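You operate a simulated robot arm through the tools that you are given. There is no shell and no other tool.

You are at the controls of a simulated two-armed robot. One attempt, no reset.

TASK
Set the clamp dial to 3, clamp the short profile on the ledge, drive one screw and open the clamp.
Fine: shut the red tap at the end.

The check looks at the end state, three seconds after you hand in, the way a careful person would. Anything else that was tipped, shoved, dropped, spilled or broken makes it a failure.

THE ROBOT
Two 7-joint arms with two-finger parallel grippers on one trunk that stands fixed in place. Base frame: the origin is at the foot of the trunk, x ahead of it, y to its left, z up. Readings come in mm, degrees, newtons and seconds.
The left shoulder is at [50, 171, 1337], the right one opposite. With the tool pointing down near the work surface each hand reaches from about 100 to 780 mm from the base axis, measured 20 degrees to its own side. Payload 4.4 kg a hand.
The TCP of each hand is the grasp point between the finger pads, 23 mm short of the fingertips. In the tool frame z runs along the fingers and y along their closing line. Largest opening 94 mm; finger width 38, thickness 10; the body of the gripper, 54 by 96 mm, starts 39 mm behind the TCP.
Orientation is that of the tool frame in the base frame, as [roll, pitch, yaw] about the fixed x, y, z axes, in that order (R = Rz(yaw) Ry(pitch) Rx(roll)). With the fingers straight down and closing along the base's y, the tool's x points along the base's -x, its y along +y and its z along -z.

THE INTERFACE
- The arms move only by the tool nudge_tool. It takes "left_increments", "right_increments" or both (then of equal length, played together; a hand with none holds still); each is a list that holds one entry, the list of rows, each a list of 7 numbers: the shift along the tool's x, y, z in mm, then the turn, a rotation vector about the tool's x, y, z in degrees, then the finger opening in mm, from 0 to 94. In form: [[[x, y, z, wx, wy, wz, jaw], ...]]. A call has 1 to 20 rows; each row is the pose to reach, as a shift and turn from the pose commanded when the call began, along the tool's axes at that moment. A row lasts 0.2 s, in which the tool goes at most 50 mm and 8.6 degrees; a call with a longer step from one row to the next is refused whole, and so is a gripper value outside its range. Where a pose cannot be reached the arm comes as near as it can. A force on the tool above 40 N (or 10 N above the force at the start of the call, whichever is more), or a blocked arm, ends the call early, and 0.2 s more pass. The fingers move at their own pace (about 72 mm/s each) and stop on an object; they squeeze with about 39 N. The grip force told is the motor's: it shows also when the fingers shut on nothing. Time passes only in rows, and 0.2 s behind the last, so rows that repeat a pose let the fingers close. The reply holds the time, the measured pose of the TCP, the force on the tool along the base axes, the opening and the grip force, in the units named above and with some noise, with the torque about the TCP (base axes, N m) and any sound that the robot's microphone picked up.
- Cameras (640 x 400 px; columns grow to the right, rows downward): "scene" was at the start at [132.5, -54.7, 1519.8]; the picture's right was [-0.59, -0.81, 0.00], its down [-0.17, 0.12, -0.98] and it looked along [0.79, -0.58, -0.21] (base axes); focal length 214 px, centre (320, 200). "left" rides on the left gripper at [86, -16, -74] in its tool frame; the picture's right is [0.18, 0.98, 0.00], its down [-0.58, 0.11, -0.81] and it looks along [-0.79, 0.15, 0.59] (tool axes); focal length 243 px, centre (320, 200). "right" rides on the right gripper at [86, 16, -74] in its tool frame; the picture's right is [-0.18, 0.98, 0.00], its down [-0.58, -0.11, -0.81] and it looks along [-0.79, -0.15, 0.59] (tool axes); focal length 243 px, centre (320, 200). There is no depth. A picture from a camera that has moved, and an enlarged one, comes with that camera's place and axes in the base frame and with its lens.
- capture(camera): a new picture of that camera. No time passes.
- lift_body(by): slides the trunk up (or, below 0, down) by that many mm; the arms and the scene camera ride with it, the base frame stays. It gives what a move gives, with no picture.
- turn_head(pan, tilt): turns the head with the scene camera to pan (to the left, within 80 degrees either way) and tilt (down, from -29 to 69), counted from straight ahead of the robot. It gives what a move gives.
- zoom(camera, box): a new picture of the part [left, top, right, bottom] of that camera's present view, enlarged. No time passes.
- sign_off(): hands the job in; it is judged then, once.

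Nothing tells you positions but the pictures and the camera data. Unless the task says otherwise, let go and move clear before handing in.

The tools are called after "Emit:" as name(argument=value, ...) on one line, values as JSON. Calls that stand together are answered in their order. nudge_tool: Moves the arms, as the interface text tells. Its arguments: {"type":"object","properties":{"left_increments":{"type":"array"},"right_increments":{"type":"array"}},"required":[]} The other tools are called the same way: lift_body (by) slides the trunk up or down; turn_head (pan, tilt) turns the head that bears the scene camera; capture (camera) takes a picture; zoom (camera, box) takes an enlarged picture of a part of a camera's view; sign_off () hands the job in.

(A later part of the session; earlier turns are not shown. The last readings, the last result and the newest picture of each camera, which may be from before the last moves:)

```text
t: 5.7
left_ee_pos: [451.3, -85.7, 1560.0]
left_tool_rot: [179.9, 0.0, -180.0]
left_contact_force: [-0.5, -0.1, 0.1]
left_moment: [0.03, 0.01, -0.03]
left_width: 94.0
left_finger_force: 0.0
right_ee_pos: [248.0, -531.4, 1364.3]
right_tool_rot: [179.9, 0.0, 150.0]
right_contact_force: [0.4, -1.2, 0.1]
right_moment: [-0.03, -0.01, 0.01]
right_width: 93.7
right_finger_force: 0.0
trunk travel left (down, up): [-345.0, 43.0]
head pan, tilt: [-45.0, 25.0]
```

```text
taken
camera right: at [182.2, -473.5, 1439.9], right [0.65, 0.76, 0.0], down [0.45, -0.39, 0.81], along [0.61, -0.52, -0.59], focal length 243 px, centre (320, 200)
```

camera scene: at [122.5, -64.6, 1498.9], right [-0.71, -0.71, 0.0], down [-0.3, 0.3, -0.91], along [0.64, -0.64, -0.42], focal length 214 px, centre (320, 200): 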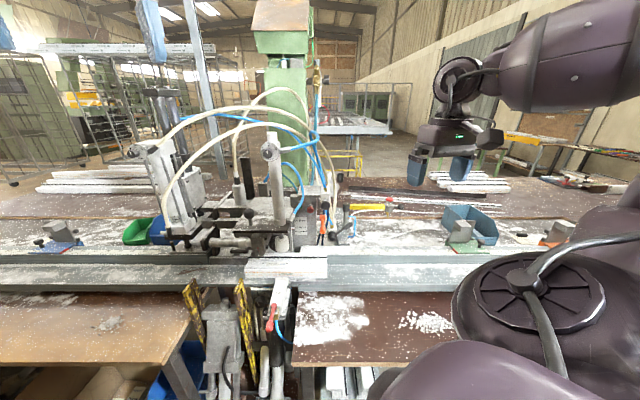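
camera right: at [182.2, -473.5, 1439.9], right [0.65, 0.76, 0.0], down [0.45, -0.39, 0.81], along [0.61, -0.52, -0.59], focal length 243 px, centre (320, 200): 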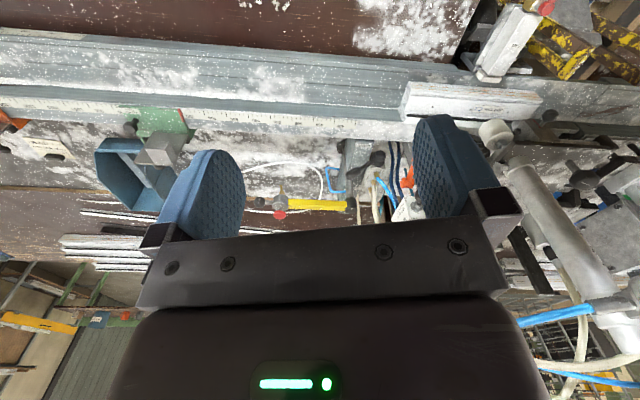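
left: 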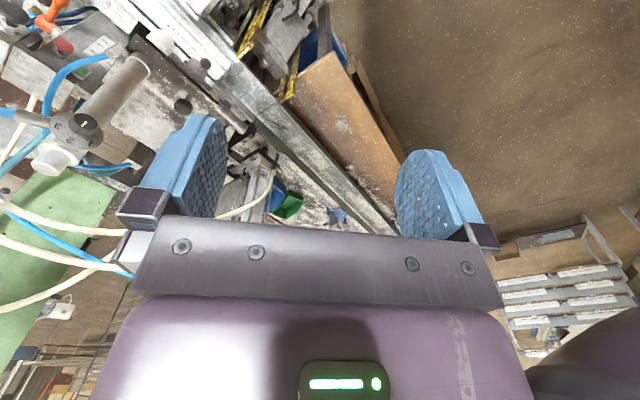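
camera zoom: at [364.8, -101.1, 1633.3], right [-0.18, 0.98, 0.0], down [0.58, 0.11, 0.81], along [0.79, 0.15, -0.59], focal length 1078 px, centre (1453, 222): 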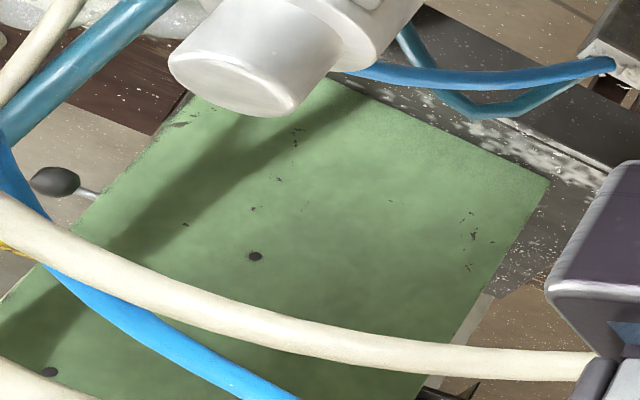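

Emit:
zoom(camera="left", box=[190, 50, 250, 90])

Emit:
zoom(camera="scene", box=[232, 258, 272, 283])

Emit:
zoom(camera="scene", box=[238, 250, 334, 300])

Emit:
zoom(camera="scene", box=[290, 190, 330, 215])

```text
10.00 times, centred on (220, 70) of left
camera zoom: at [364.8, -101.1, 1633.3], right [-0.18, 0.98, 0.0], down [0.58, 0.11, 0.81], along [0.79, 0.15, -0.59], focal length 2426 px, centre (1320, 1500)
```

zoom: 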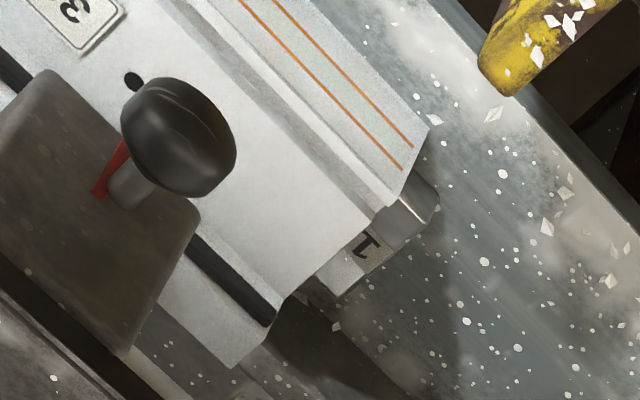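

```text
16.00 times, centred on (252, 270) of scene
camera zoom: at [122.5, -64.6, 1498.9], right [-0.71, -0.71, 0.0], down [-0.3, 0.3, -0.91], along [0.64, -0.64, -0.42], focal length 3432 px, centre (1408, -928)
```

zoom: 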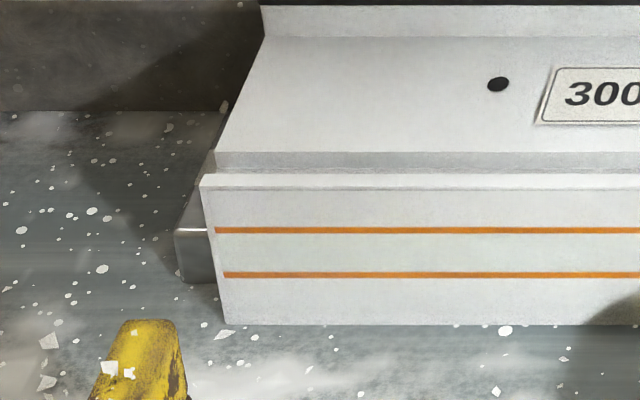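

```text
6.67 times, centred on (286, 275) of scene
camera zoom: at [122.5, -64.6, 1498.9], right [-0.71, -0.71, 0.0], down [-0.3, 0.3, -0.91], along [0.64, -0.64, -0.42], focal length 1430 px, centre (547, -300)
```

zoom: 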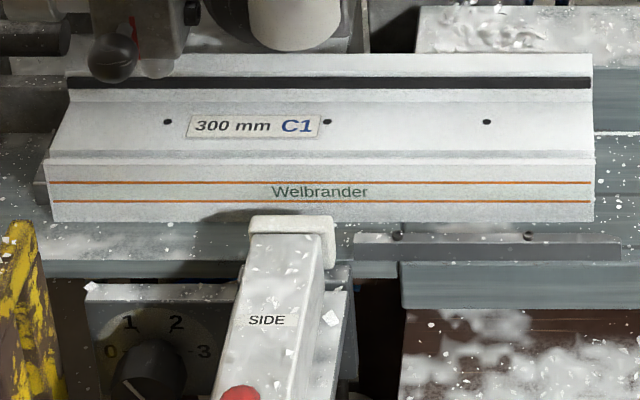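

```text
16.00 times, centred on (310, 202) of scene
camera zoom: at [122.5, -64.6, 1498.9], right [-0.71, -0.71, 0.0], down [-0.3, 0.3, -0.91], along [0.64, -0.64, -0.42], focal length 3432 px, centre (480, 160)
```

zoom: 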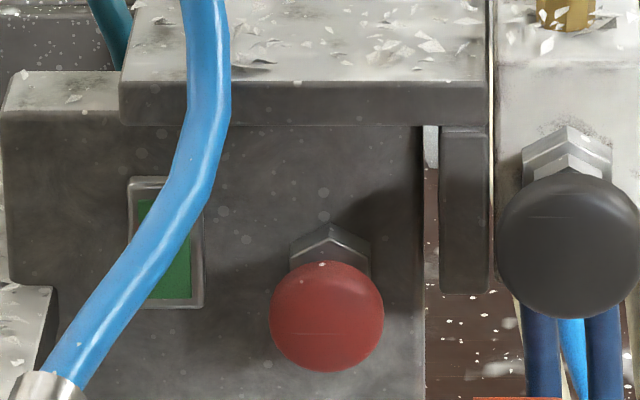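

I have the main positions in mind: CLAMP dial knob face near (602, -355, 1376), black mushroom near (580, -551, 1168), CLAMP lever pivot near (626, -643, 968), red tap pivot near (531, -282, 951). Now I'll inspect the red tap and lever in more detail.

Emit:
zoom(camera="scene", box=[262, 296, 294, 336])

Emit:
zoom(camera="right", box=[460, 0, 556, 60])

Emit:
zoom(camera="left", box=[190, 0, 310, 60])

Emit:
zoom(camera="scene", box=[322, 215, 362, 245])

Emit:
zoom(camera="right", box=[330, 130, 420, 230])

```text
10.00 times, centred on (278, 316) of scene
camera zoom: at [122.5, -64.6, 1498.9], right [-0.71, -0.71, 0.0], down [-0.3, 0.3, -0.91], along [0.64, -0.64, -0.42], focal length 2145 px, centre (740, -960)
```

zoom: 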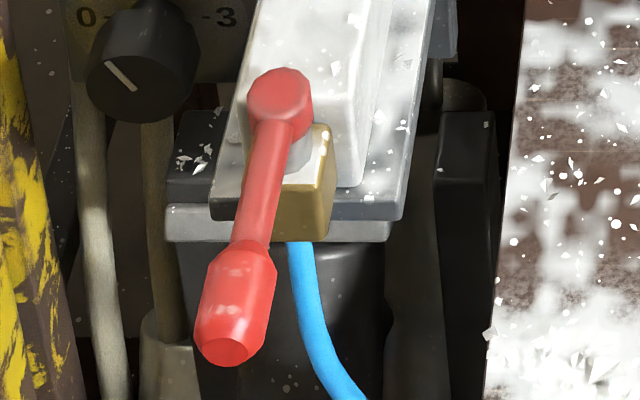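

```text
6.67 times, centred on (508, 30) of right
camera zoom: at [182.2, -473.5, 1439.9], right [0.65, 0.76, 0.0], down [0.45, -0.39, 0.81], along [0.61, -0.52, -0.59], focal length 1618 px, centre (-933, 1333)
```

zoom: 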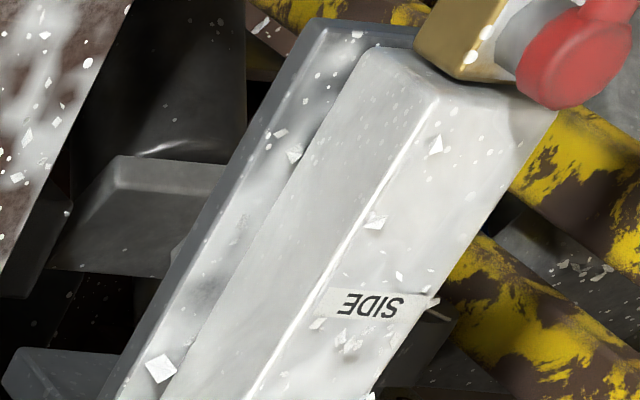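

```text
5.33 times, centred on (250, 30) of left
camera zoom: at [364.8, -101.1, 1633.3], right [-0.18, 0.98, 0.0], down [0.58, 0.11, 0.81], along [0.79, 0.15, -0.59], focal length 1294 px, centre (693, 1107)
```

zoom: 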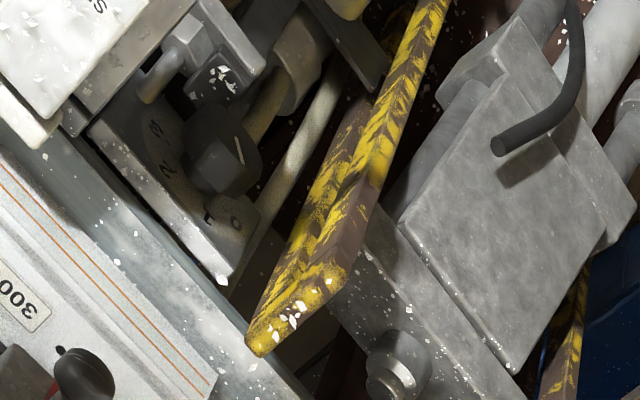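

```text
13.33 times, centred on (342, 230) of scene
camera zoom: at [122.5, -64.6, 1498.9], right [-0.71, -0.71, 0.0], down [-0.3, 0.3, -0.91], along [0.64, -0.64, -0.42], focal length 2860 px, centre (27, -200)
```

zoom: 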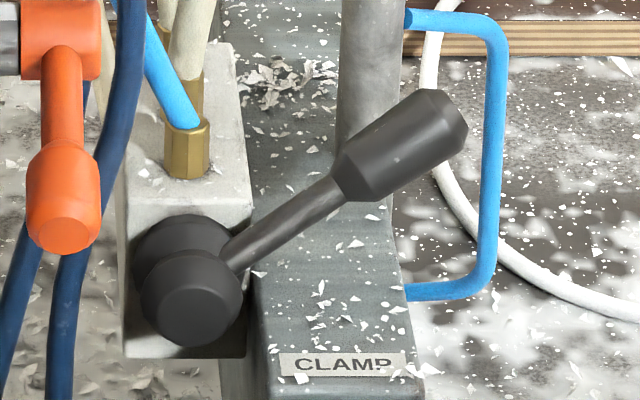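

```text
4.00 times, centred on (375, 180) of right
camera zoom: at [182.2, -473.5, 1439.9], right [0.65, 0.76, 0.0], down [0.45, -0.39, 0.81], along [0.61, -0.52, -0.59], focal length 970 px, centre (100, 280)
```

zoom: 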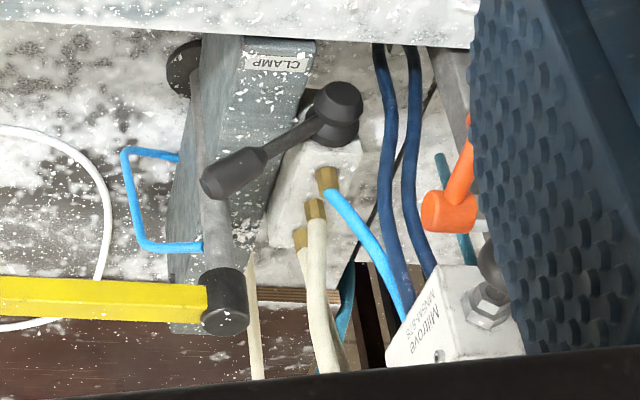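

The red tap's handle lies along its cylinder (open) and turns about a near-vertical stem; the CLAMP lever turns in a vertical plane facing me. I'll start with the dial, using the left hand: first yaw it to face the bench.

Emit:
nudge_tool(left_increments=[[[-5, -15, 14, 0, 0, 7.5, 94], [-10, -30, 28, 0, 0, 15, 94], [-15, -45, 42, 0, 0, 22.5, 94], [-20, -60, 56, 0, 0, 30, 94], [-25, -75, 70, 0, 0, 37.5, 94], [-30, -90, 84, 0, 0, 45, 94]]])

Emit:
capture(camera="scene")

Emit:
capture(camera="left")

```text
t: 7.1
left_ee_pos: [481.0, -176.5, 1475.7]
left_tool_rot: [180.0, 0.0, 134.9]
left_contact_force: [-0.1, -0.1, -0.2]
left_moment: [0.03, 0.0, -0.01]
left_width: 93.9
left_finger_force: 0.0
right_ee_pos: [249.0, -531.3, 1364.7]
right_tool_rot: [179.9, -0.1, 150.1]
right_contact_force: [0.7, -0.4, -0.5]
right_moment: [0.02, -0.03, 0.0]
right_width: 94.0
right_finger_force: 0.1
trunk travel left (down, up): [-345.0, 43.0]
head pan, tilt: [-45.0, 25.0]
```

```text
taken
camera scene: at [122.9, -65.5, 1498.9], right [-0.71, -0.71, 0.0], down [-0.3, 0.3, -0.91], along [0.64, -0.64, -0.42], focal length 214 px, centre (320, 200)
```

scene: 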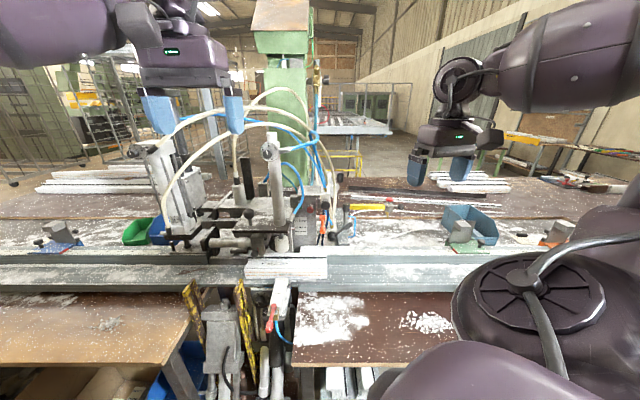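

```text
taken
camera left: at [408.8, -126.2, 1549.3], right [0.57, 0.82, 0.0], down [0.49, -0.33, 0.81], along [0.66, -0.46, -0.59], focal length 243 px, centre (320, 200)
```

left: 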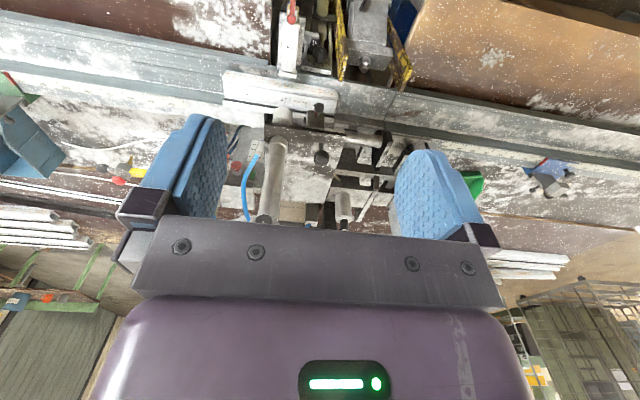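

Now I'll pitch the left hand so its fingers point horizontally at the bench, ending about 100 mm in front of the CLAMP dial.

Emit:
nudge_tool(left_increments=[[[-8, -4, 9, 0, -8.2, 0, 94], [-17, -7, 18, 0, -16.4, 0, 94], [-25, -11, 27, 0, -24.5, 0, 94], [-34, -15, 36, 0, -32.7, 0, 94], [-42, -18, 45, 0, -40.9, 0, 94], [-51, -22, 55, 0, -49.1, 0, 94], [-60, -25, 64, 0, -57.3, 0, 80], [-68, -29, 73, 0, -65.5, 0, 70], [-77, -33, 82, 0, -73.6, 0, 60], [-86, -36, 91, 0, -81.8, 0, 60], [-95, -40, 100, 0, -90, 0, 60]]])

Emit:
capture(camera="scene")

Emit:
capture(camera="left")

Emit:
zoom(camera="scene", box=[200, 80, 360, 180])

```text
t: 9.5
left_ee_pos: [516.2, -261.2, 1386.0]
left_tool_rot: [-179.8, 81.9, 135.2]
left_contact_force: [-0.3, 0.4, -0.7]
left_moment: [-0.01, 0.0, 0.03]
left_width: 60.0
left_finger_force: 0.0
left hand out of reach, approached as far as the arm can: row 11
right_ee_pos: [247.8, -530.6, 1365.0]
right_tool_rot: [179.8, 0.0, 150.0]
right_contact_force: [-0.2, -0.4, 0.1]
right_moment: [0.01, -0.05, 0.01]
right_width: 93.8
right_finger_force: 0.0
trunk travel left (down, up): [-345.0, 43.0]
head pan, tilt: [-45.0, 25.0]
```

```text
taken
camera scene: at [121.9, -64.6, 1499.1], right [-0.71, -0.71, 0.0], down [-0.3, 0.3, -0.91], along [0.64, -0.64, -0.42], focal length 214 px, centre (320, 200)
```

scene: 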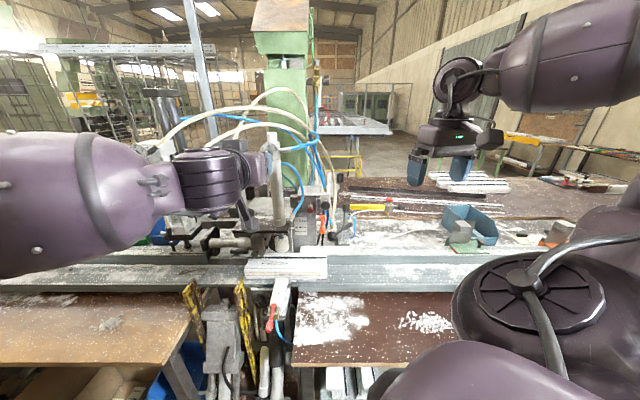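

```text
taken
camera left: at [444.1, -211.7, 1309.1], right [0.68, 0.71, -0.18], down [-0.43, 0.58, 0.69], along [0.6, -0.39, 0.7], focal length 243 px, centre (320, 200)
```

left: 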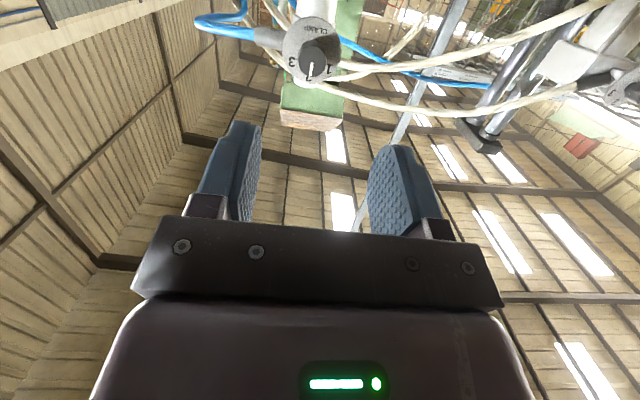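

```text
4.00 times, centred on (280, 130) of scene
camera zoom: at [121.9, -64.6, 1499.1], right [-0.71, -0.71, 0.0], down [-0.3, 0.3, -0.91], along [0.64, -0.64, -0.42], focal length 858 px, centre (480, 480)
```

zoom: 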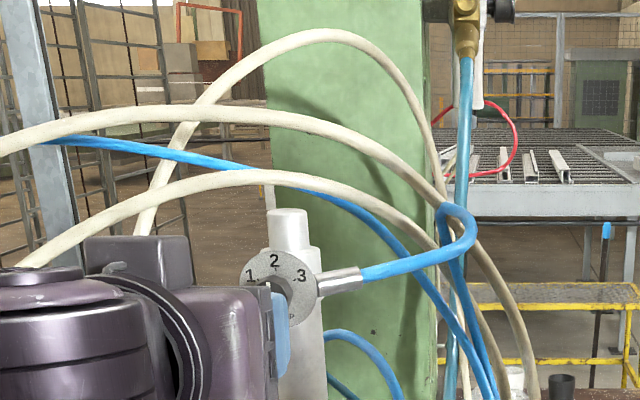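

The left hand stopped about 8° short of horizontal at its wrist's limit. I'll test whether going forward and rolling 60° about the finger axis is feasible here, still well clear of the dial.

Emit:
nudge_tool(left_increments=[[[0, 0, 10, 0, -4, 0, 60], [0, 0, 20, 0, -8, 0, 60], [0, 0, 30, 0, -8, 0, 60]]])

Emit:
nudge_tool(left_increments=[[[0, 0, 0, 0, 0, 8, 60], [0, 0, 0, 0, 0, 16, 60], [0, 0, 0, 0, 0, 24, 60], [0, 0, 0, 0, 0, 32, 60], [0, 0, 0, 0, 0, 40, 60], [0, 0, 0, 0, 0, 48, 60], [0, 0, 0, 0, 0, 56, 60], [0, 0, 0, 0, 0, 62, 60]]])

Emit:
capture(camera="scene")

```text
t: 10.3
left_ee_pos: [516.5, -261.3, 1384.1]
left_tool_rot: [180.0, 81.9, 135.1]
left_contact_force: [0.2, 1.3, 0.1]
left_moment: [0.0, 0.0, 0.0]
left_width: 60.2
left_finger_force: 0.1
left hand out of reach, approached as far as the arm can: row 1, 2, 3
right_ee_pos: [247.7, -531.0, 1364.2]
right_tool_rot: [180.0, 0.0, 149.9]
right_contact_force: [0.2, -0.7, 0.8]
right_moment: [-0.02, -0.01, -0.02]
right_width: 93.9
right_finger_force: 0.1
trunk travel left (down, up): [-345.0, 43.0]
head pan, tilt: [-45.0, 25.0]
```

```text
t: 12.1
left_ee_pos: [515.6, -261.6, 1385.3]
left_tool_rot: [99.2, 27.5, 49.2]
left_contact_force: [0.6, 0.7, -1.2]
left_moment: [0.0, 0.01, -0.03]
left_width: 60.1
left_finger_force: 0.1
right_ee_pos: [248.6, -530.6, 1365.1]
right_tool_rot: [179.8, 0.1, 150.0]
right_contact_force: [-0.7, -0.3, 0.1]
right_moment: [0.01, 0.0, -0.04]
right_width: 94.1
right_finger_force: 0.1
trunk travel left (down, up): [-345.0, 43.0]
head pan, tilt: [-45.0, 25.0]
```

```text
taken
camera scene: at [122.3, -64.8, 1499.0], right [-0.71, -0.71, 0.0], down [-0.3, 0.3, -0.91], along [0.64, -0.64, -0.42], focal length 214 px, centre (320, 200)
```

scene: 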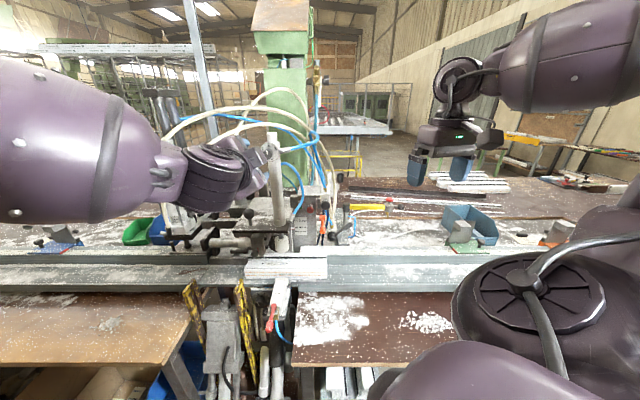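

Rolling works; now I'll test if, in the rolled pose, the hand can level out and advance.

Emit:
nudge_tool(left_increments=[[[0, 0, 10, -3.5, -1.9, 0, 60], [0, 0, 20, -7.1, -3.8, 0, 60]]])

```text
t: 12.7
left_ee_pos: [517.9, -256.7, 1406.1]
left_tool_rot: [96.8, 28.1, 46.9]
left_contact_force: [1.2, -0.4, -0.6]
left_moment: [-0.03, 0.02, -0.06]
left_width: 60.1
left_finger_force: 0.1
left hand out of reach, approached as far as the arm can: row 1, 2
right_ee_pos: [250.2, -528.4, 1363.9]
right_tool_rot: [180.0, -0.2, 150.0]
right_contact_force: [0.4, 0.0, -0.5]
right_moment: [-0.04, 0.01, -0.01]
right_width: 94.0
right_finger_force: 0.0
trunk travel left (down, up): [-345.0, 43.0]
head pan, tilt: [-45.0, 25.0]
```

The left arm can't advance further toward the dial, so the right arm—on its own side—should do the dial, lever and button. I'll retreat the left hand the way it came.

Emit:
nudge_tool(left_increments=[[[0, 0, -20, 0, 0, -7, 60], [0, 0, -35, 0, 0, -15, 60], [0, 0, -45, 0, 0, -23, 60], [0, 0, -55, 0, 0, -31, 60], [0, 0, -60, 0, 0, -39, 60], [0, 0, -60, 0, 0, -47, 60], [0, 0, -60, 0, 0, -55, 60], [0, 0, -60, 0, 0, -62, 60]]])

```text
t: 14.5
left_ee_pos: [473.7, -216.2, 1415.9]
left_tool_rot: [-177.2, 84.0, 136.5]
left_contact_force: [-0.8, 0.5, 0.1]
left_moment: [0.0, -0.02, 0.01]
left_width: 60.1
left_finger_force: 0.2
right_ee_pos: [248.8, -529.7, 1365.1]
right_tool_rot: [179.9, -0.1, 150.0]
right_contact_force: [0.8, 0.5, -0.5]
right_moment: [-0.01, 0.04, 0.01]
right_width: 93.6
right_finger_force: 0.0
trunk travel left (down, up): [-345.0, 43.0]
head pan, tilt: [-45.0, 25.0]
```

Emit:
nudge_tool(left_increments=[[[-6, 14, -24, 0, 8.4, 0, 60], [-13, 27, -48, 0, 16.8, 0, 60], [-19, 41, -72, 0, 25.2, 0, 60], [-26, 54, -96, 0, 33.6, 0, 60], [-32, 68, -120, 0, 42, 0, 60], [-38, 81, -144, 0, 50.4, 0, 60], [-45, 95, -168, 0, 58.8, 0, 60], [-51, 108, -192, 0, 67.2, 0, 60], [-58, 122, -216, 0, 75.6, 0, 60], [-64, 136, -240, 0, 84, 0, 60]]])

Emit:
capture(camera="scene")

```text
t: 16.7
left_ee_pos: [411.8, 46.2, 1503.7]
left_tool_rot: [-179.9, -0.1, 133.5]
left_contact_force: [0.1, -0.5, -0.5]
left_moment: [-0.01, 0.01, 0.01]
left_width: 60.0
left_finger_force: 0.0
right_ee_pos: [248.0, -530.9, 1366.2]
right_tool_rot: [179.9, 0.0, 150.0]
right_contact_force: [-0.2, -0.5, 0.2]
right_moment: [0.02, 0.0, 0.05]
right_width: 94.1
right_finger_force: 0.0
trunk travel left (down, up): [-345.0, 43.0]
head pan, tilt: [-45.0, 25.0]
```

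```text
taken
camera scene: at [122.6, -64.3, 1499.0], right [-0.71, -0.71, 0.0], down [-0.3, 0.3, -0.91], along [0.64, -0.64, -0.42], focal length 214 px, centre (320, 200)
```

scene: 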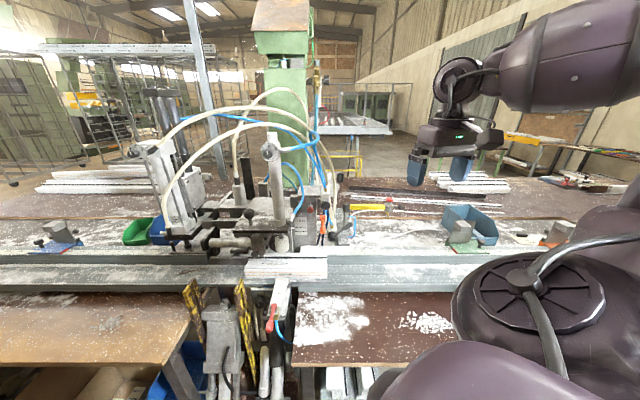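

The left hand is out of the way. Now I'll turn and pitch the right hand to point at the bench.

Emit:
nudge_tool(right_increments=[[[0, 5, 0, 0, 0, 7.5, 94], [0, 10, 0, 0, 0, 15, 94]]])

Emit:
nudge_tool(right_increments=[[[0, 10, 0, 0, -8.2, 0, 94], [0, 20, 0, 0, -16.4, 0, 94], [0, 30, 0, 0, -24.5, 0, 94], [0, 40, 0, 0, -32.7, 0, 94], [0, 50, 0, 0, -40.9, 0, 94], [0, 60, 0, 0, -49.1, 0, 94], [0, 70, 0, 0, -57.3, 0, 80], [0, 80, 0, 0, -65.5, 0, 70], [0, 90, 0, 0, -73.6, 0, 60], [0, 100, 0, 0, -81.8, 0, 60], [0, 110, 0, 0, -90, 0, 60]]])

Emit:
capture(camera="scene")

```text
t: 17.3
left_ee_pos: [411.7, 45.0, 1502.9]
left_tool_rot: [-179.7, -0.1, 133.6]
left_contact_force: [0.0, -0.3, -0.3]
left_moment: [-0.01, 0.01, -0.01]
left_width: 60.0
left_finger_force: 0.1
right_ee_pos: [252.5, -522.9, 1364.0]
right_tool_rot: [179.8, -0.2, 134.8]
right_contact_force: [-0.6, -0.3, -0.3]
right_moment: [0.0, 0.0, -0.01]
right_width: 93.9
right_finger_force: 0.1
trunk travel left (down, up): [-345.0, 43.0]
head pan, tilt: [-45.0, 25.0]
```

```text
t: 19.7
left_ee_pos: [410.5, 45.0, 1503.0]
left_tool_rot: [-179.8, 0.0, 133.6]
left_contact_force: [-1.4, -0.4, 0.7]
left_moment: [0.0, -0.04, -0.02]
left_width: 60.3
left_finger_force: 0.0
right_ee_pos: [416.5, -485.4, 1378.4]
right_tool_rot: [176.9, 86.9, 131.9]
right_contact_force: [-0.4, 0.0, -0.3]
right_moment: [-0.01, 0.02, 0.01]
right_width: 59.8
right_finger_force: 0.0
right hand out of reach, approached as far as the arm can: row 5, 6, 7, 8, 9, 10, 11
trunk travel left (down, up): [-345.0, 43.0]
head pan, tilt: [-45.0, 25.0]
```

```text
taken
camera scene: at [122.2, -65.7, 1499.0], right [-0.71, -0.71, 0.0], down [-0.3, 0.3, -0.91], along [0.64, -0.64, -0.42], focal length 214 px, centre (320, 200)
```

scene: 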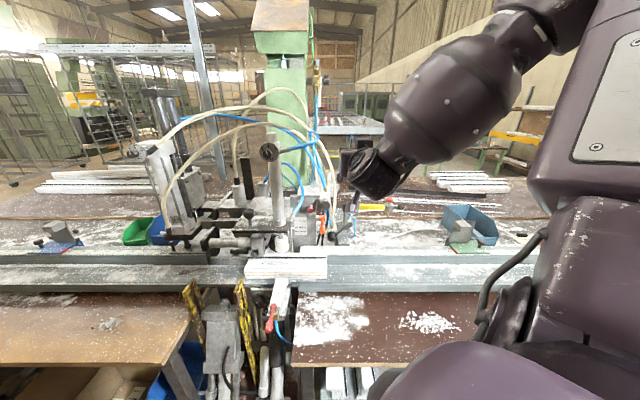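

The right arm's wrist was too close to its shoulder there, so it ended slightly ahead, at v≈638 mm along the bench direction, nearly level. It should have an easier reach at the dial; I'll slide it left in front of the dial.

Emit:
nudge_tool(right_increments=[[[0, 37, -5, 0, -1, 0, 60], [0, 75, -12, 0, -2, 0, 60], [0, 112, -20, 0, -3, 0, 60], [0, 150, -28, 0, -3, 0, 60], [0, 187, -28, 0, -3, 0, 60], [1, 224, -28, 0, -3, 0, 60]]])

Emit:
capture(camera="scene")

Emit:
capture(camera="right")

Emit:
capture(camera="left")

```text
t: 21.1
left_ee_pos: [412.3, 45.2, 1502.2]
left_tool_rot: [-179.8, 0.0, 133.6]
left_contact_force: [0.6, -0.1, 0.7]
left_moment: [0.01, 0.03, 0.0]
left_width: 60.0
left_finger_force: 0.0
right_ee_pos: [549.1, -312.5, 1378.6]
right_tool_rot: [-180.0, 89.8, 134.9]
right_contact_force: [-1.1, 0.3, 0.1]
right_moment: [-0.02, 0.03, -0.02]
right_width: 60.1
right_finger_force: 0.1
right hand out of reach, approached as far as the arm can: row 6
trunk travel left (down, up): [-345.0, 43.0]
head pan, tilt: [-45.0, 25.0]
```

```text
taken
camera scene: at [123.6, -65.4, 1498.8], right [-0.71, -0.71, 0.0], down [-0.3, 0.3, -0.91], along [0.64, -0.64, -0.42], focal length 214 px, centre (320, 200)
```

scene: 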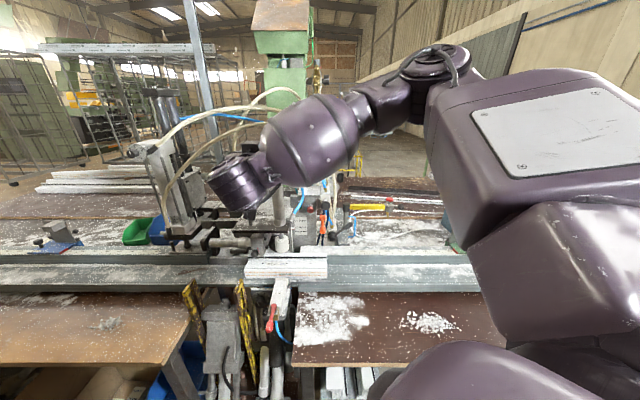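

```text
taken
camera right: at [509.4, -247.6, 1293.2], right [0.7, 0.69, 0.18], down [-0.65, 0.49, 0.58], along [0.32, -0.53, 0.79], focal length 243 px, centre (320, 200)
```

right: 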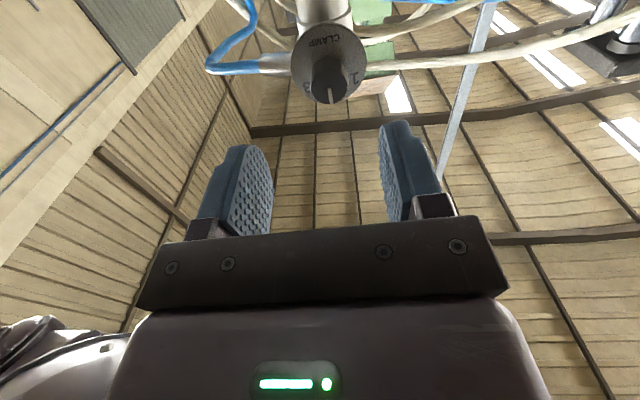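

```text
taken
camera left: at [342.0, 96.6, 1576.5], right [0.58, 0.81, 0.0], down [0.48, -0.34, 0.81], along [0.65, -0.47, -0.59], focal length 243 px, centre (320, 200)
```

left: 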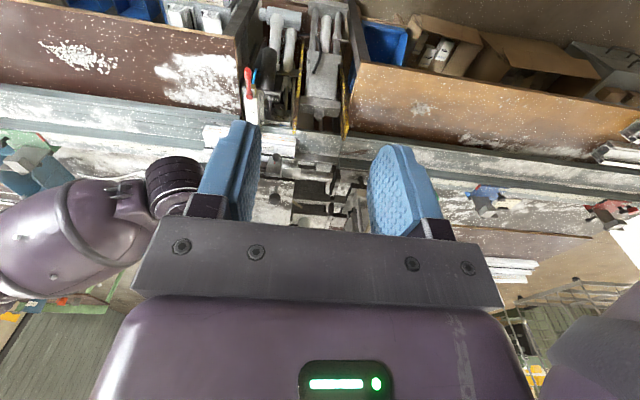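

The right hand now faces the dial about 70 mm away, nearly level. I'll zoom on its camera to refine where the knob is relative to the fingers.

Emit:
zoom(camera="right", box=[260, 20, 404, 110])

Emit:
zoom(camera="scene", box=[200, 120, 328, 220])

```text
4.44 times, centred on (332, 65) of right
camera zoom: at [509.4, -247.6, 1293.2], right [0.7, 0.69, 0.18], down [-0.65, 0.49, 0.58], along [0.32, -0.53, 0.79], focal length 1078 px, centre (267, 800)
```

zoom: 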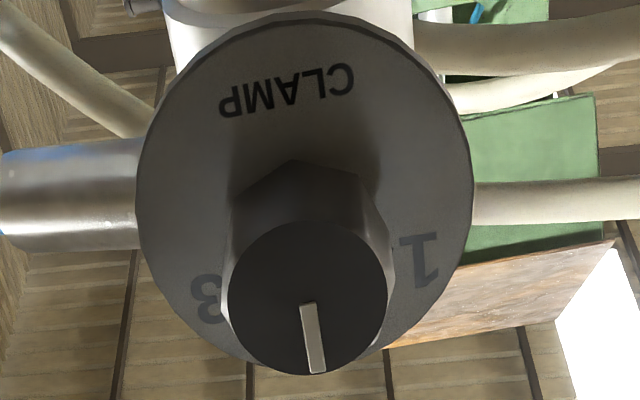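

```text
4.00 times, centred on (264, 170) of scene
camera zoom: at [123.6, -65.4, 1498.8], right [-0.71, -0.71, 0.0], down [-0.3, 0.3, -0.91], along [0.64, -0.64, -0.42], focal length 858 px, centre (544, 320)
```

zoom: 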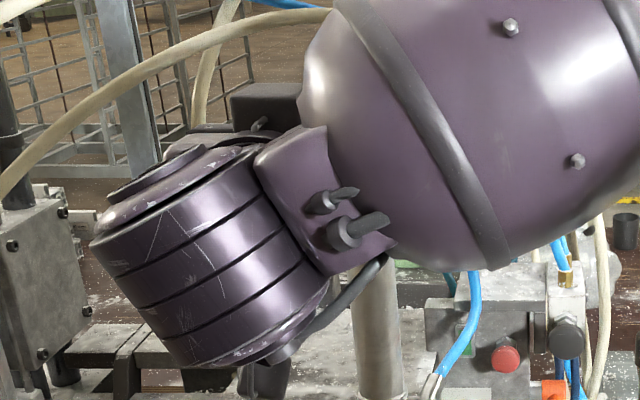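

The refined knob position: face centre at u=-176, v=684, z=1373 (about 596, -359, 1373), knob about 23 mm across and 30 mm tall. I'll line up and advance with open fingers around it, tips stopping before the dial plate.

Emit:
nudge_tool(right_increments=[[[4, 5, 12, 0, 0, 0, 60], [6.6, 9, 25, 0, 0, 0, 60], [6.6, 9, 40, 0, 0, 0, 60], [6.6, 9, 52, 0, 0, 0, 60]]])

Emit:
capture(camera="right")

```text
t: 22.1
left_ee_pos: [411.0, 46.6, 1503.0]
left_tool_rot: [-179.8, 0.0, 133.7]
left_contact_force: [-0.8, 0.1, 0.7]
left_moment: [0.01, -0.02, 0.02]
left_width: 59.8
left_finger_force: 0.1
right_ee_pos: [590.6, -343.7, 1372.9]
right_tool_rot: [152.2, 89.8, 107.2]
right_contact_force: [0.6, 0.7, 0.6]
right_moment: [-0.02, -0.01, 0.02]
right_width: 60.0
right_finger_force: 0.2
right hand out of reach, approached as far as the arm can: row 1, 2, 3
trunk travel left (down, up): [-345.0, 43.0]
head pan, tilt: [-45.0, 25.0]
```

```text
taken
camera right: at [549.9, -279.5, 1287.6], right [0.69, 0.69, 0.19], down [-0.65, 0.49, 0.58], along [0.31, -0.53, 0.79], focal length 243 px, centre (320, 200)
```

right: 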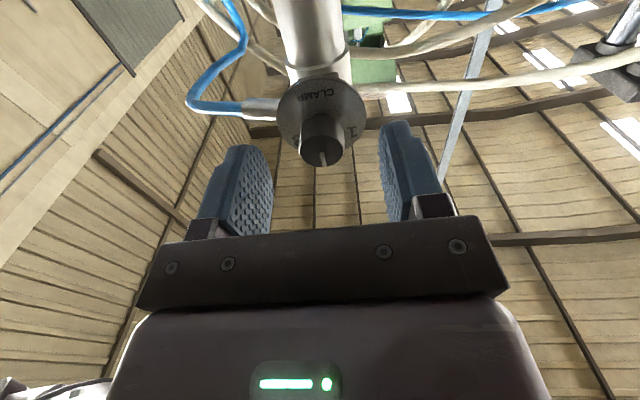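

Well centred. Advance about 19 mm and close on the knob.

Emit:
nudge_tool(right_increments=[[[0, 1, 10, 0, 0, 0, 60], [0, 1, 19, 0, 0, 0, 60], [0, 1, 19, 0, 0, 0, 60]]])

Emit:
zoom(camera="right", box=[200, 60, 440, 210])

```text
t: 22.9
left_ee_pos: [412.0, 45.1, 1503.0]
left_tool_rot: [-179.8, 0.1, 133.6]
left_contact_force: [0.0, 0.5, 0.7]
left_moment: [0.02, 0.02, 0.01]
left_width: 59.9
left_finger_force: 0.1
right_ee_pos: [604.9, -357.2, 1372.4]
right_tool_rot: [162.8, 89.7, 117.8]
right_contact_force: [0.6, -0.1, 1.8]
right_moment: [-0.01, 0.02, 0.0]
right_width: 60.1
right_finger_force: 0.0
right hand out of reach, approached as far as the arm can: row 1
trunk travel left (down, up): [-345.0, 43.0]
head pan, tilt: [-45.0, 25.0]
```

```text
2.67 times, centred on (320, 135) of right
camera zoom: at [563.9, -292.1, 1287.1], right [0.69, 0.69, 0.18], down [-0.65, 0.49, 0.58], along [0.31, -0.53, 0.79], focal length 647 px, centre (320, 373)
```

zoom: 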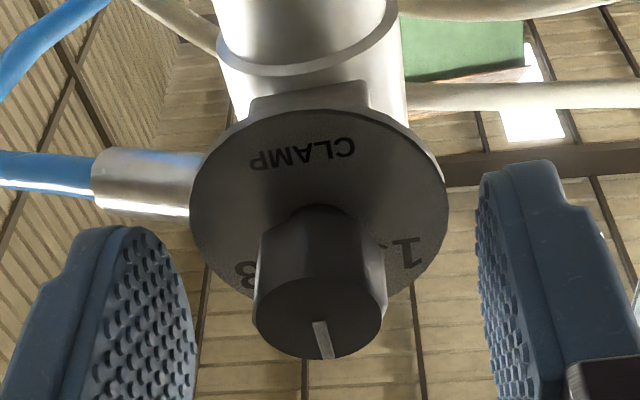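

Fingers straddle the knob, tips short of the plate. Closing on it now.

Emit:
nudge_tool(right_increments=[[[0, 1, 0, 0, 0, 0, 30], [0, 1, 0, 0, 0, 0, 10], [0, 1, 0, 0, 0, 0, 10], [0, 1, 0, 0, 0, 0, 10]]])

Emit:
zoom(camera="right", box=[200, 60, 440, 210])

```text
t: 23.9
left_ee_pos: [411.4, 45.7, 1503.4]
left_tool_rot: [-179.8, 0.1, 133.6]
left_contact_force: [0.4, 0.1, -0.3]
left_moment: [-0.02, 0.03, -0.03]
left_width: 60.2
left_finger_force: 0.1
right_ee_pos: [604.9, -355.8, 1372.7]
right_tool_rot: [156.5, 89.7, 111.4]
right_contact_force: [-0.7, -0.5, 0.2]
right_moment: [-0.07, -0.07, -0.25]
right_width: 24.7
right_finger_force: 44.7
right hand out of reach, approached as far as the arm can: row 1, 2, 3, 4
trunk travel left (down, up): [-345.0, 43.0]
head pan, tilt: [-45.0, 25.0]
```

```text
2.67 times, centred on (320, 135) of right
camera zoom: at [563.7, -292.0, 1287.3], right [0.7, 0.69, 0.19], down [-0.65, 0.49, 0.58], along [0.31, -0.53, 0.79], focal length 647 px, centre (320, 373)
```

zoom: 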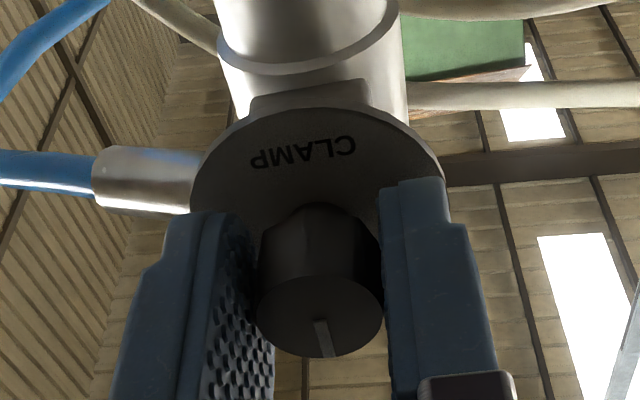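

Gripped firmly. Now I'll turn it clockwise in small steps, watching torque.

Emit:
nudge_tool(right_increments=[[[0, 0, 0, 0, 0, 6, 10], [0, 0, 0, 0, 0, 12, 10], [0, 0, 0, 0, 0, 18, 10], [0, 0, 0, 0, 0, 24, 10]]])

Emit:
zoom(camera="right", box=[200, 60, 440, 210])

```text
t: 24.9
left_ee_pos: [411.1, 46.2, 1503.7]
left_tool_rot: [-179.9, -0.1, 133.6]
left_contact_force: [0.1, -0.4, -0.2]
left_moment: [0.0, -0.01, -0.03]
left_width: 59.9
left_finger_force: 0.1
right_ee_pos: [605.2, -356.4, 1372.9]
right_tool_rot: [90.4, 65.8, 45.5]
right_contact_force: [-3.6, 0.0, 0.0]
right_moment: [0.43, 0.43, 0.74]
right_width: 24.7
right_finger_force: 44.3
trunk travel left (down, up): [-345.0, 43.0]
head pan, tilt: [-45.0, 25.0]
```

```text
2.67 times, centred on (320, 135) of right
camera zoom: at [587.5, -268.2, 1301.4], right [0.58, 0.58, 0.57], down [-0.81, 0.33, 0.49], along [0.09, -0.75, 0.66], focal length 647 px, centre (320, 373)
```

zoom: 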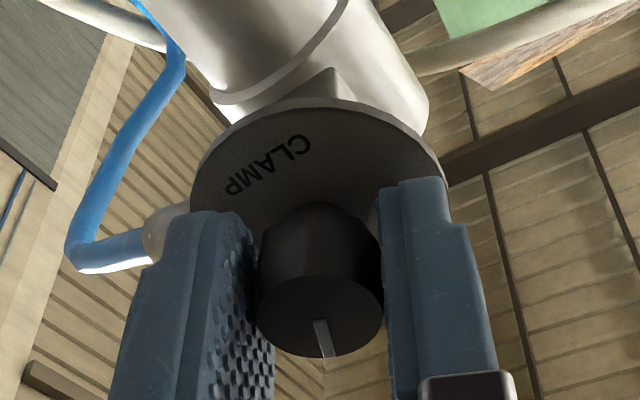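

The knob is turning with the hand. Continue to about 60° in total.

Emit:
nudge_tool(right_increments=[[[0, 0, 0, 0, 0, 6, 10], [0, 0, 0, 0, 0, 12, 10], [0, 0, 0, 0, 0, 18, 10], [0, 0, 0, 0, 0, 24, 10], [0, 0, 0, 0, 0, 30, 10], [0, 0, 0, 0, 0, 36, 10], [0, 0, 0, 0, 0, 36, 10]]])

Emit:
zoom(camera="right", box=[200, 60, 440, 210])

Emit:
zoom(camera="scene", box=[200, 110, 328, 190])

```text
t: 26.5
left_ee_pos: [411.2, 45.9, 1502.6]
left_tool_rot: [-179.9, 0.0, 133.6]
left_contact_force: [0.0, -1.2, -0.8]
left_moment: [0.0, 0.01, 0.01]
left_width: 60.1
left_finger_force: 0.1
right_ee_pos: [603.8, -356.6, 1371.8]
right_tool_rot: [90.2, 30.0, 45.1]
right_contact_force: [-6.1, 0.7, -6.9]
right_moment: [0.18, 0.28, 1.07]
right_width: 24.8
right_finger_force: 44.9
trunk travel left (down, up): [-345.0, 43.0]
head pan, tilt: [-45.0, 25.0]
```

```text
2.67 times, centred on (320, 135) of right
camera zoom: at [610.7, -245.2, 1344.5], right [0.24, 0.23, 0.94], down [-0.96, 0.17, 0.2], along [-0.12, -0.96, 0.26], focal length 647 px, centre (320, 373)
```

zoom: 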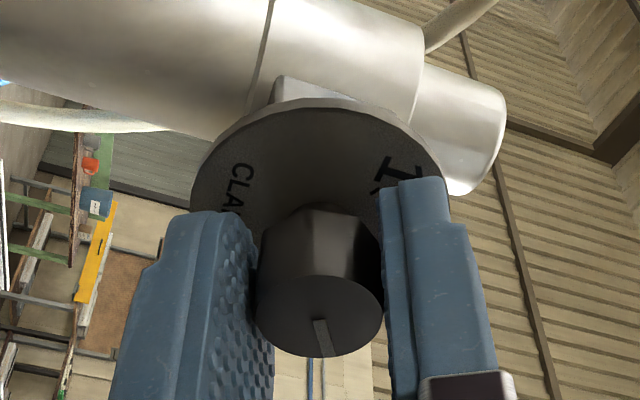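

```text
5.00 times, centred on (264, 150) of scene
camera zoom: at [122.1, -64.9, 1499.0], right [-0.71, -0.71, 0.0], down [-0.3, 0.3, -0.91], along [0.64, -0.64, -0.42], focal length 1072 px, centre (600, 450)
```

zoom: 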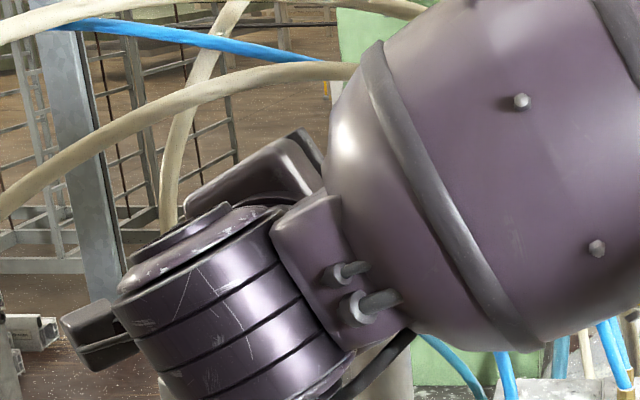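

Turned 60° in total. I'll open the fingers and back off to check the pointer.

Emit:
nudge_tool(right_increments=[[[0, 0, 0, 0, 0, 0, 60], [0, 0, 0, 0, 0, 0, 60], [0, 0, -15, 0, 0, 0, 60], [0, 0, -35, 0, 0, 0, 60], [-25, -15, -50, 0, 0, 0, 60], [-55, -32, -50, 0, 0, 0, 60], [-87, -50, -50, 0, 0, 0, 60]]])

Emit:
capture(camera="scene")

Emit:
zoom(camera="right", box=[200, 0, 440, 150])

Emit:
zoom(camera="left", box=[100, 100, 340, 240])

```text
t: 28.1
left_ee_pos: [410.7, 46.1, 1503.5]
left_tool_rot: [-179.9, 0.1, 133.6]
left_contact_force: [0.4, -0.6, 0.4]
left_moment: [0.01, -0.06, -0.04]
left_width: 59.9
left_finger_force: 0.0
right_ee_pos: [496.2, -393.1, 1373.4]
right_tool_rot: [90.2, 29.7, 45.1]
right_contact_force: [-0.2, -0.5, -1.0]
right_moment: [0.02, -0.03, 0.05]
right_width: 59.9
right_finger_force: 0.1
trunk travel left (down, up): [-345.0, 43.0]
head pan, tilt: [-45.0, 25.0]
```

```text
taken
camera scene: at [121.0, -65.2, 1499.1], right [-0.71, -0.71, 0.0], down [-0.3, 0.3, -0.91], along [0.64, -0.64, -0.42], focal length 214 px, centre (320, 200)
```

scene: 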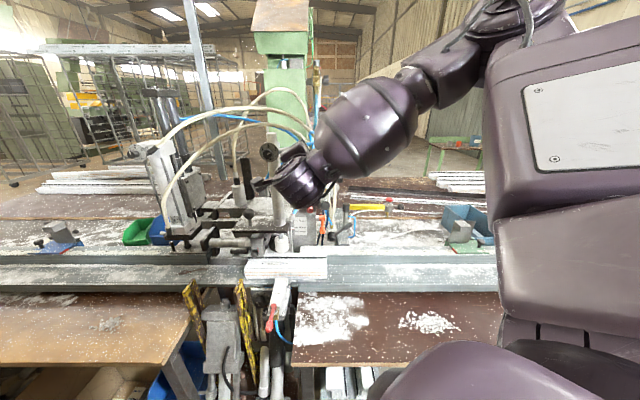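

```text
2.67 times, centred on (320, 75) of right
camera zoom: at [502.9, -281.3, 1346.0], right [0.23, 0.23, 0.94], down [-0.96, 0.18, 0.2], along [-0.12, -0.96, 0.26], focal length 647 px, centre (320, 533)
```

zoom: 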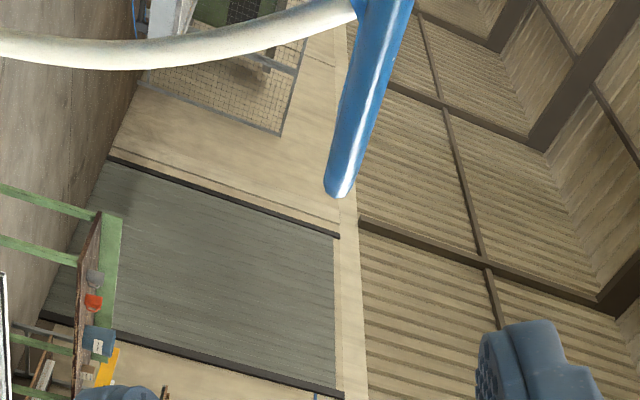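

```text
2.67 times, centred on (220, 170) of left
camera zoom: at [339.0, 96.9, 1577.4], right [0.58, 0.81, 0.0], down [0.48, -0.34, 0.81], along [0.65, -0.47, -0.59], focal length 647 px, centre (587, 280)
```

zoom: 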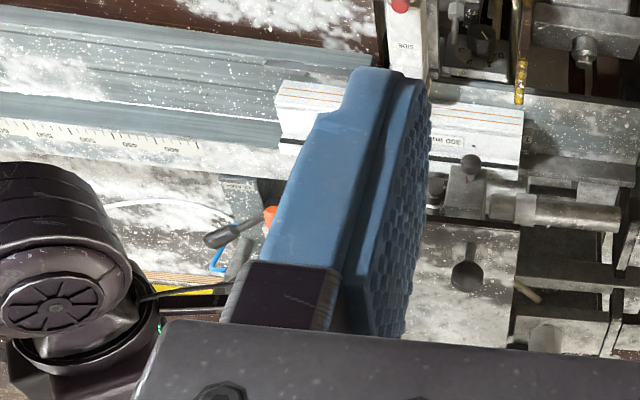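

Emit:
zoom(camera="scene", box=[240, 120, 304, 160])

```text
10.00 times, centred on (272, 140) of scene
camera zoom: at [121.0, -65.2, 1499.1], right [-0.71, -0.71, 0.0], down [-0.3, 0.3, -0.91], along [0.64, -0.64, -0.42], focal length 2145 px, centre (800, 800)
```

zoom: 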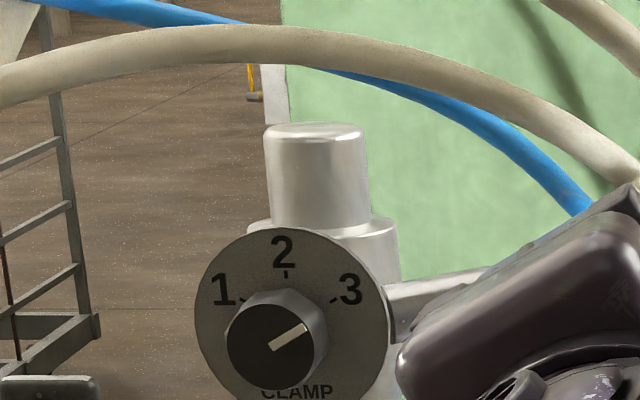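

Emit:
zoom(camera="scene", box=[256, 140, 288, 165])

```text
16.00 times, centred on (272, 152) of scene
camera zoom: at [121.0, -65.2, 1499.1], right [-0.71, -0.71, 0.0], down [-0.3, 0.3, -0.91], along [0.64, -0.64, -0.42], focal length 3432 px, centre (1088, 960)
```

zoom: 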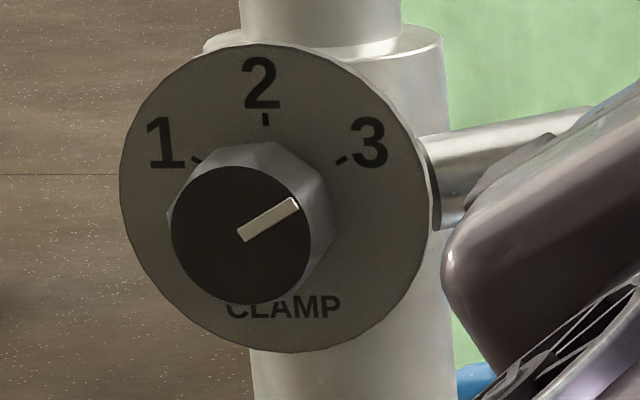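

The pointer sits at 3 on the CLAMP dial. Next comes the CLAMP lever; I'll unroll the right hand, move it to the right and tilt it so its camera can look at the lever from close by.

Emit:
nudge_tool(right_increments=[[[-7, -4, 0, 0, 0, -7.5, 60], [-14, -8, 0, 0, 0, -15, 60], [-21, -12, 0, 0, 0, -22.5, 60], [-28, -16, 0, 0, 0, -30, 60], [-35, -20, 2, 0, 0, -37.5, 60], [-42, -24, 4, 0, 0, -45, 60], [-48, -28, 6, 0, 0, -52.5, 60], [-55, -32, 8, 0, 0, -60, 60]]])

Emit:
nudge_tool(right_increments=[[[10, -20, 6, 0, 6.9, 0, 60], [25, -40, 14, 0, 13.8, 0, 60], [45, -60, 21, 0, 20.6, 0, 60], [68, -80, 29, 0, 27.5, 0, 60], [92, -95, 37, 0, 34.4, 0, 60], [118, -108, 45, 0, 41.3, 0, 60], [145, -118, 53, 0, 48.1, 0, 60], [172, -125, 61, 0, 55, 0, 60]]])

Emit:
capture(camera="scene")

Emit:
capture(camera="right")

```text
t: 29.9
left_ee_pos: [411.4, 45.8, 1503.6]
left_tool_rot: [-179.8, 0.1, 133.5]
left_contact_force: [-0.5, -0.1, 0.0]
left_moment: [0.02, 0.01, -0.03]
left_width: 60.1
left_finger_force: 0.1
right_ee_pos: [458.5, -442.0, 1373.1]
right_tool_rot: [-173.0, 89.9, 142.0]
right_contact_force: [1.0, 0.2, 0.3]
right_moment: [-0.02, 0.02, 0.03]
right_width: 59.8
right_finger_force: 0.0
trunk travel left (down, up): [-345.0, 43.0]
head pan, tilt: [-45.0, 25.0]
```

```text
t: 31.7
left_ee_pos: [411.1, 45.0, 1502.5]
left_tool_rot: [-179.8, 0.1, 133.6]
left_contact_force: [0.7, 0.4, 0.0]
left_moment: [0.03, -0.01, 0.01]
left_width: 59.9
left_finger_force: 0.1
right_ee_pos: [413.9, -574.5, 1198.5]
right_tool_rot: [179.9, 34.7, 134.9]
right_contact_force: [0.4, -0.4, -0.1]
right_moment: [0.01, 0.0, -0.03]
right_width: 60.1
right_finger_force: 0.0
trunk travel left (down, up): [-345.0, 43.0]
head pan, tilt: [-45.0, 25.0]
```

```text
taken
camera scene: at [122.7, -65.9, 1498.9], right [-0.71, -0.71, 0.0], down [-0.3, 0.3, -0.91], along [0.64, -0.64, -0.42], focal length 214 px, centre (320, 200)
```

scene: 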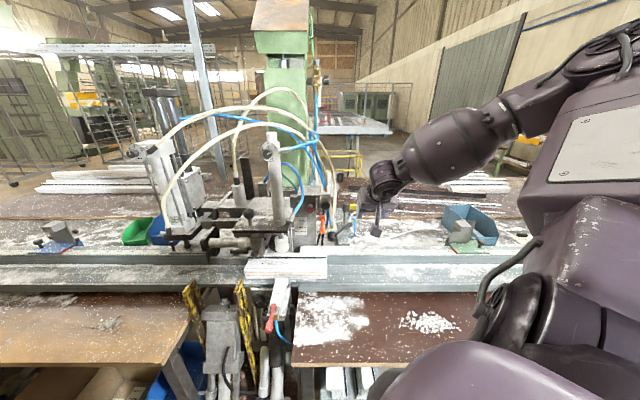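

```text
taken
camera right: at [345.3, -483.0, 1212.0], right [0.8, 0.59, 0.11], down [-0.06, -0.09, 0.99], along [0.59, -0.8, -0.04], focal length 243 px, centre (320, 200)
```

right: 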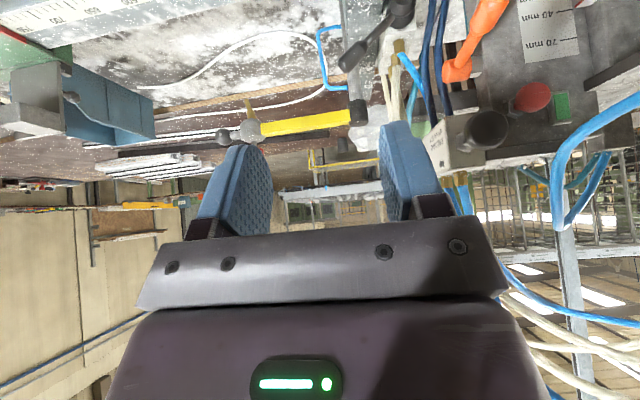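

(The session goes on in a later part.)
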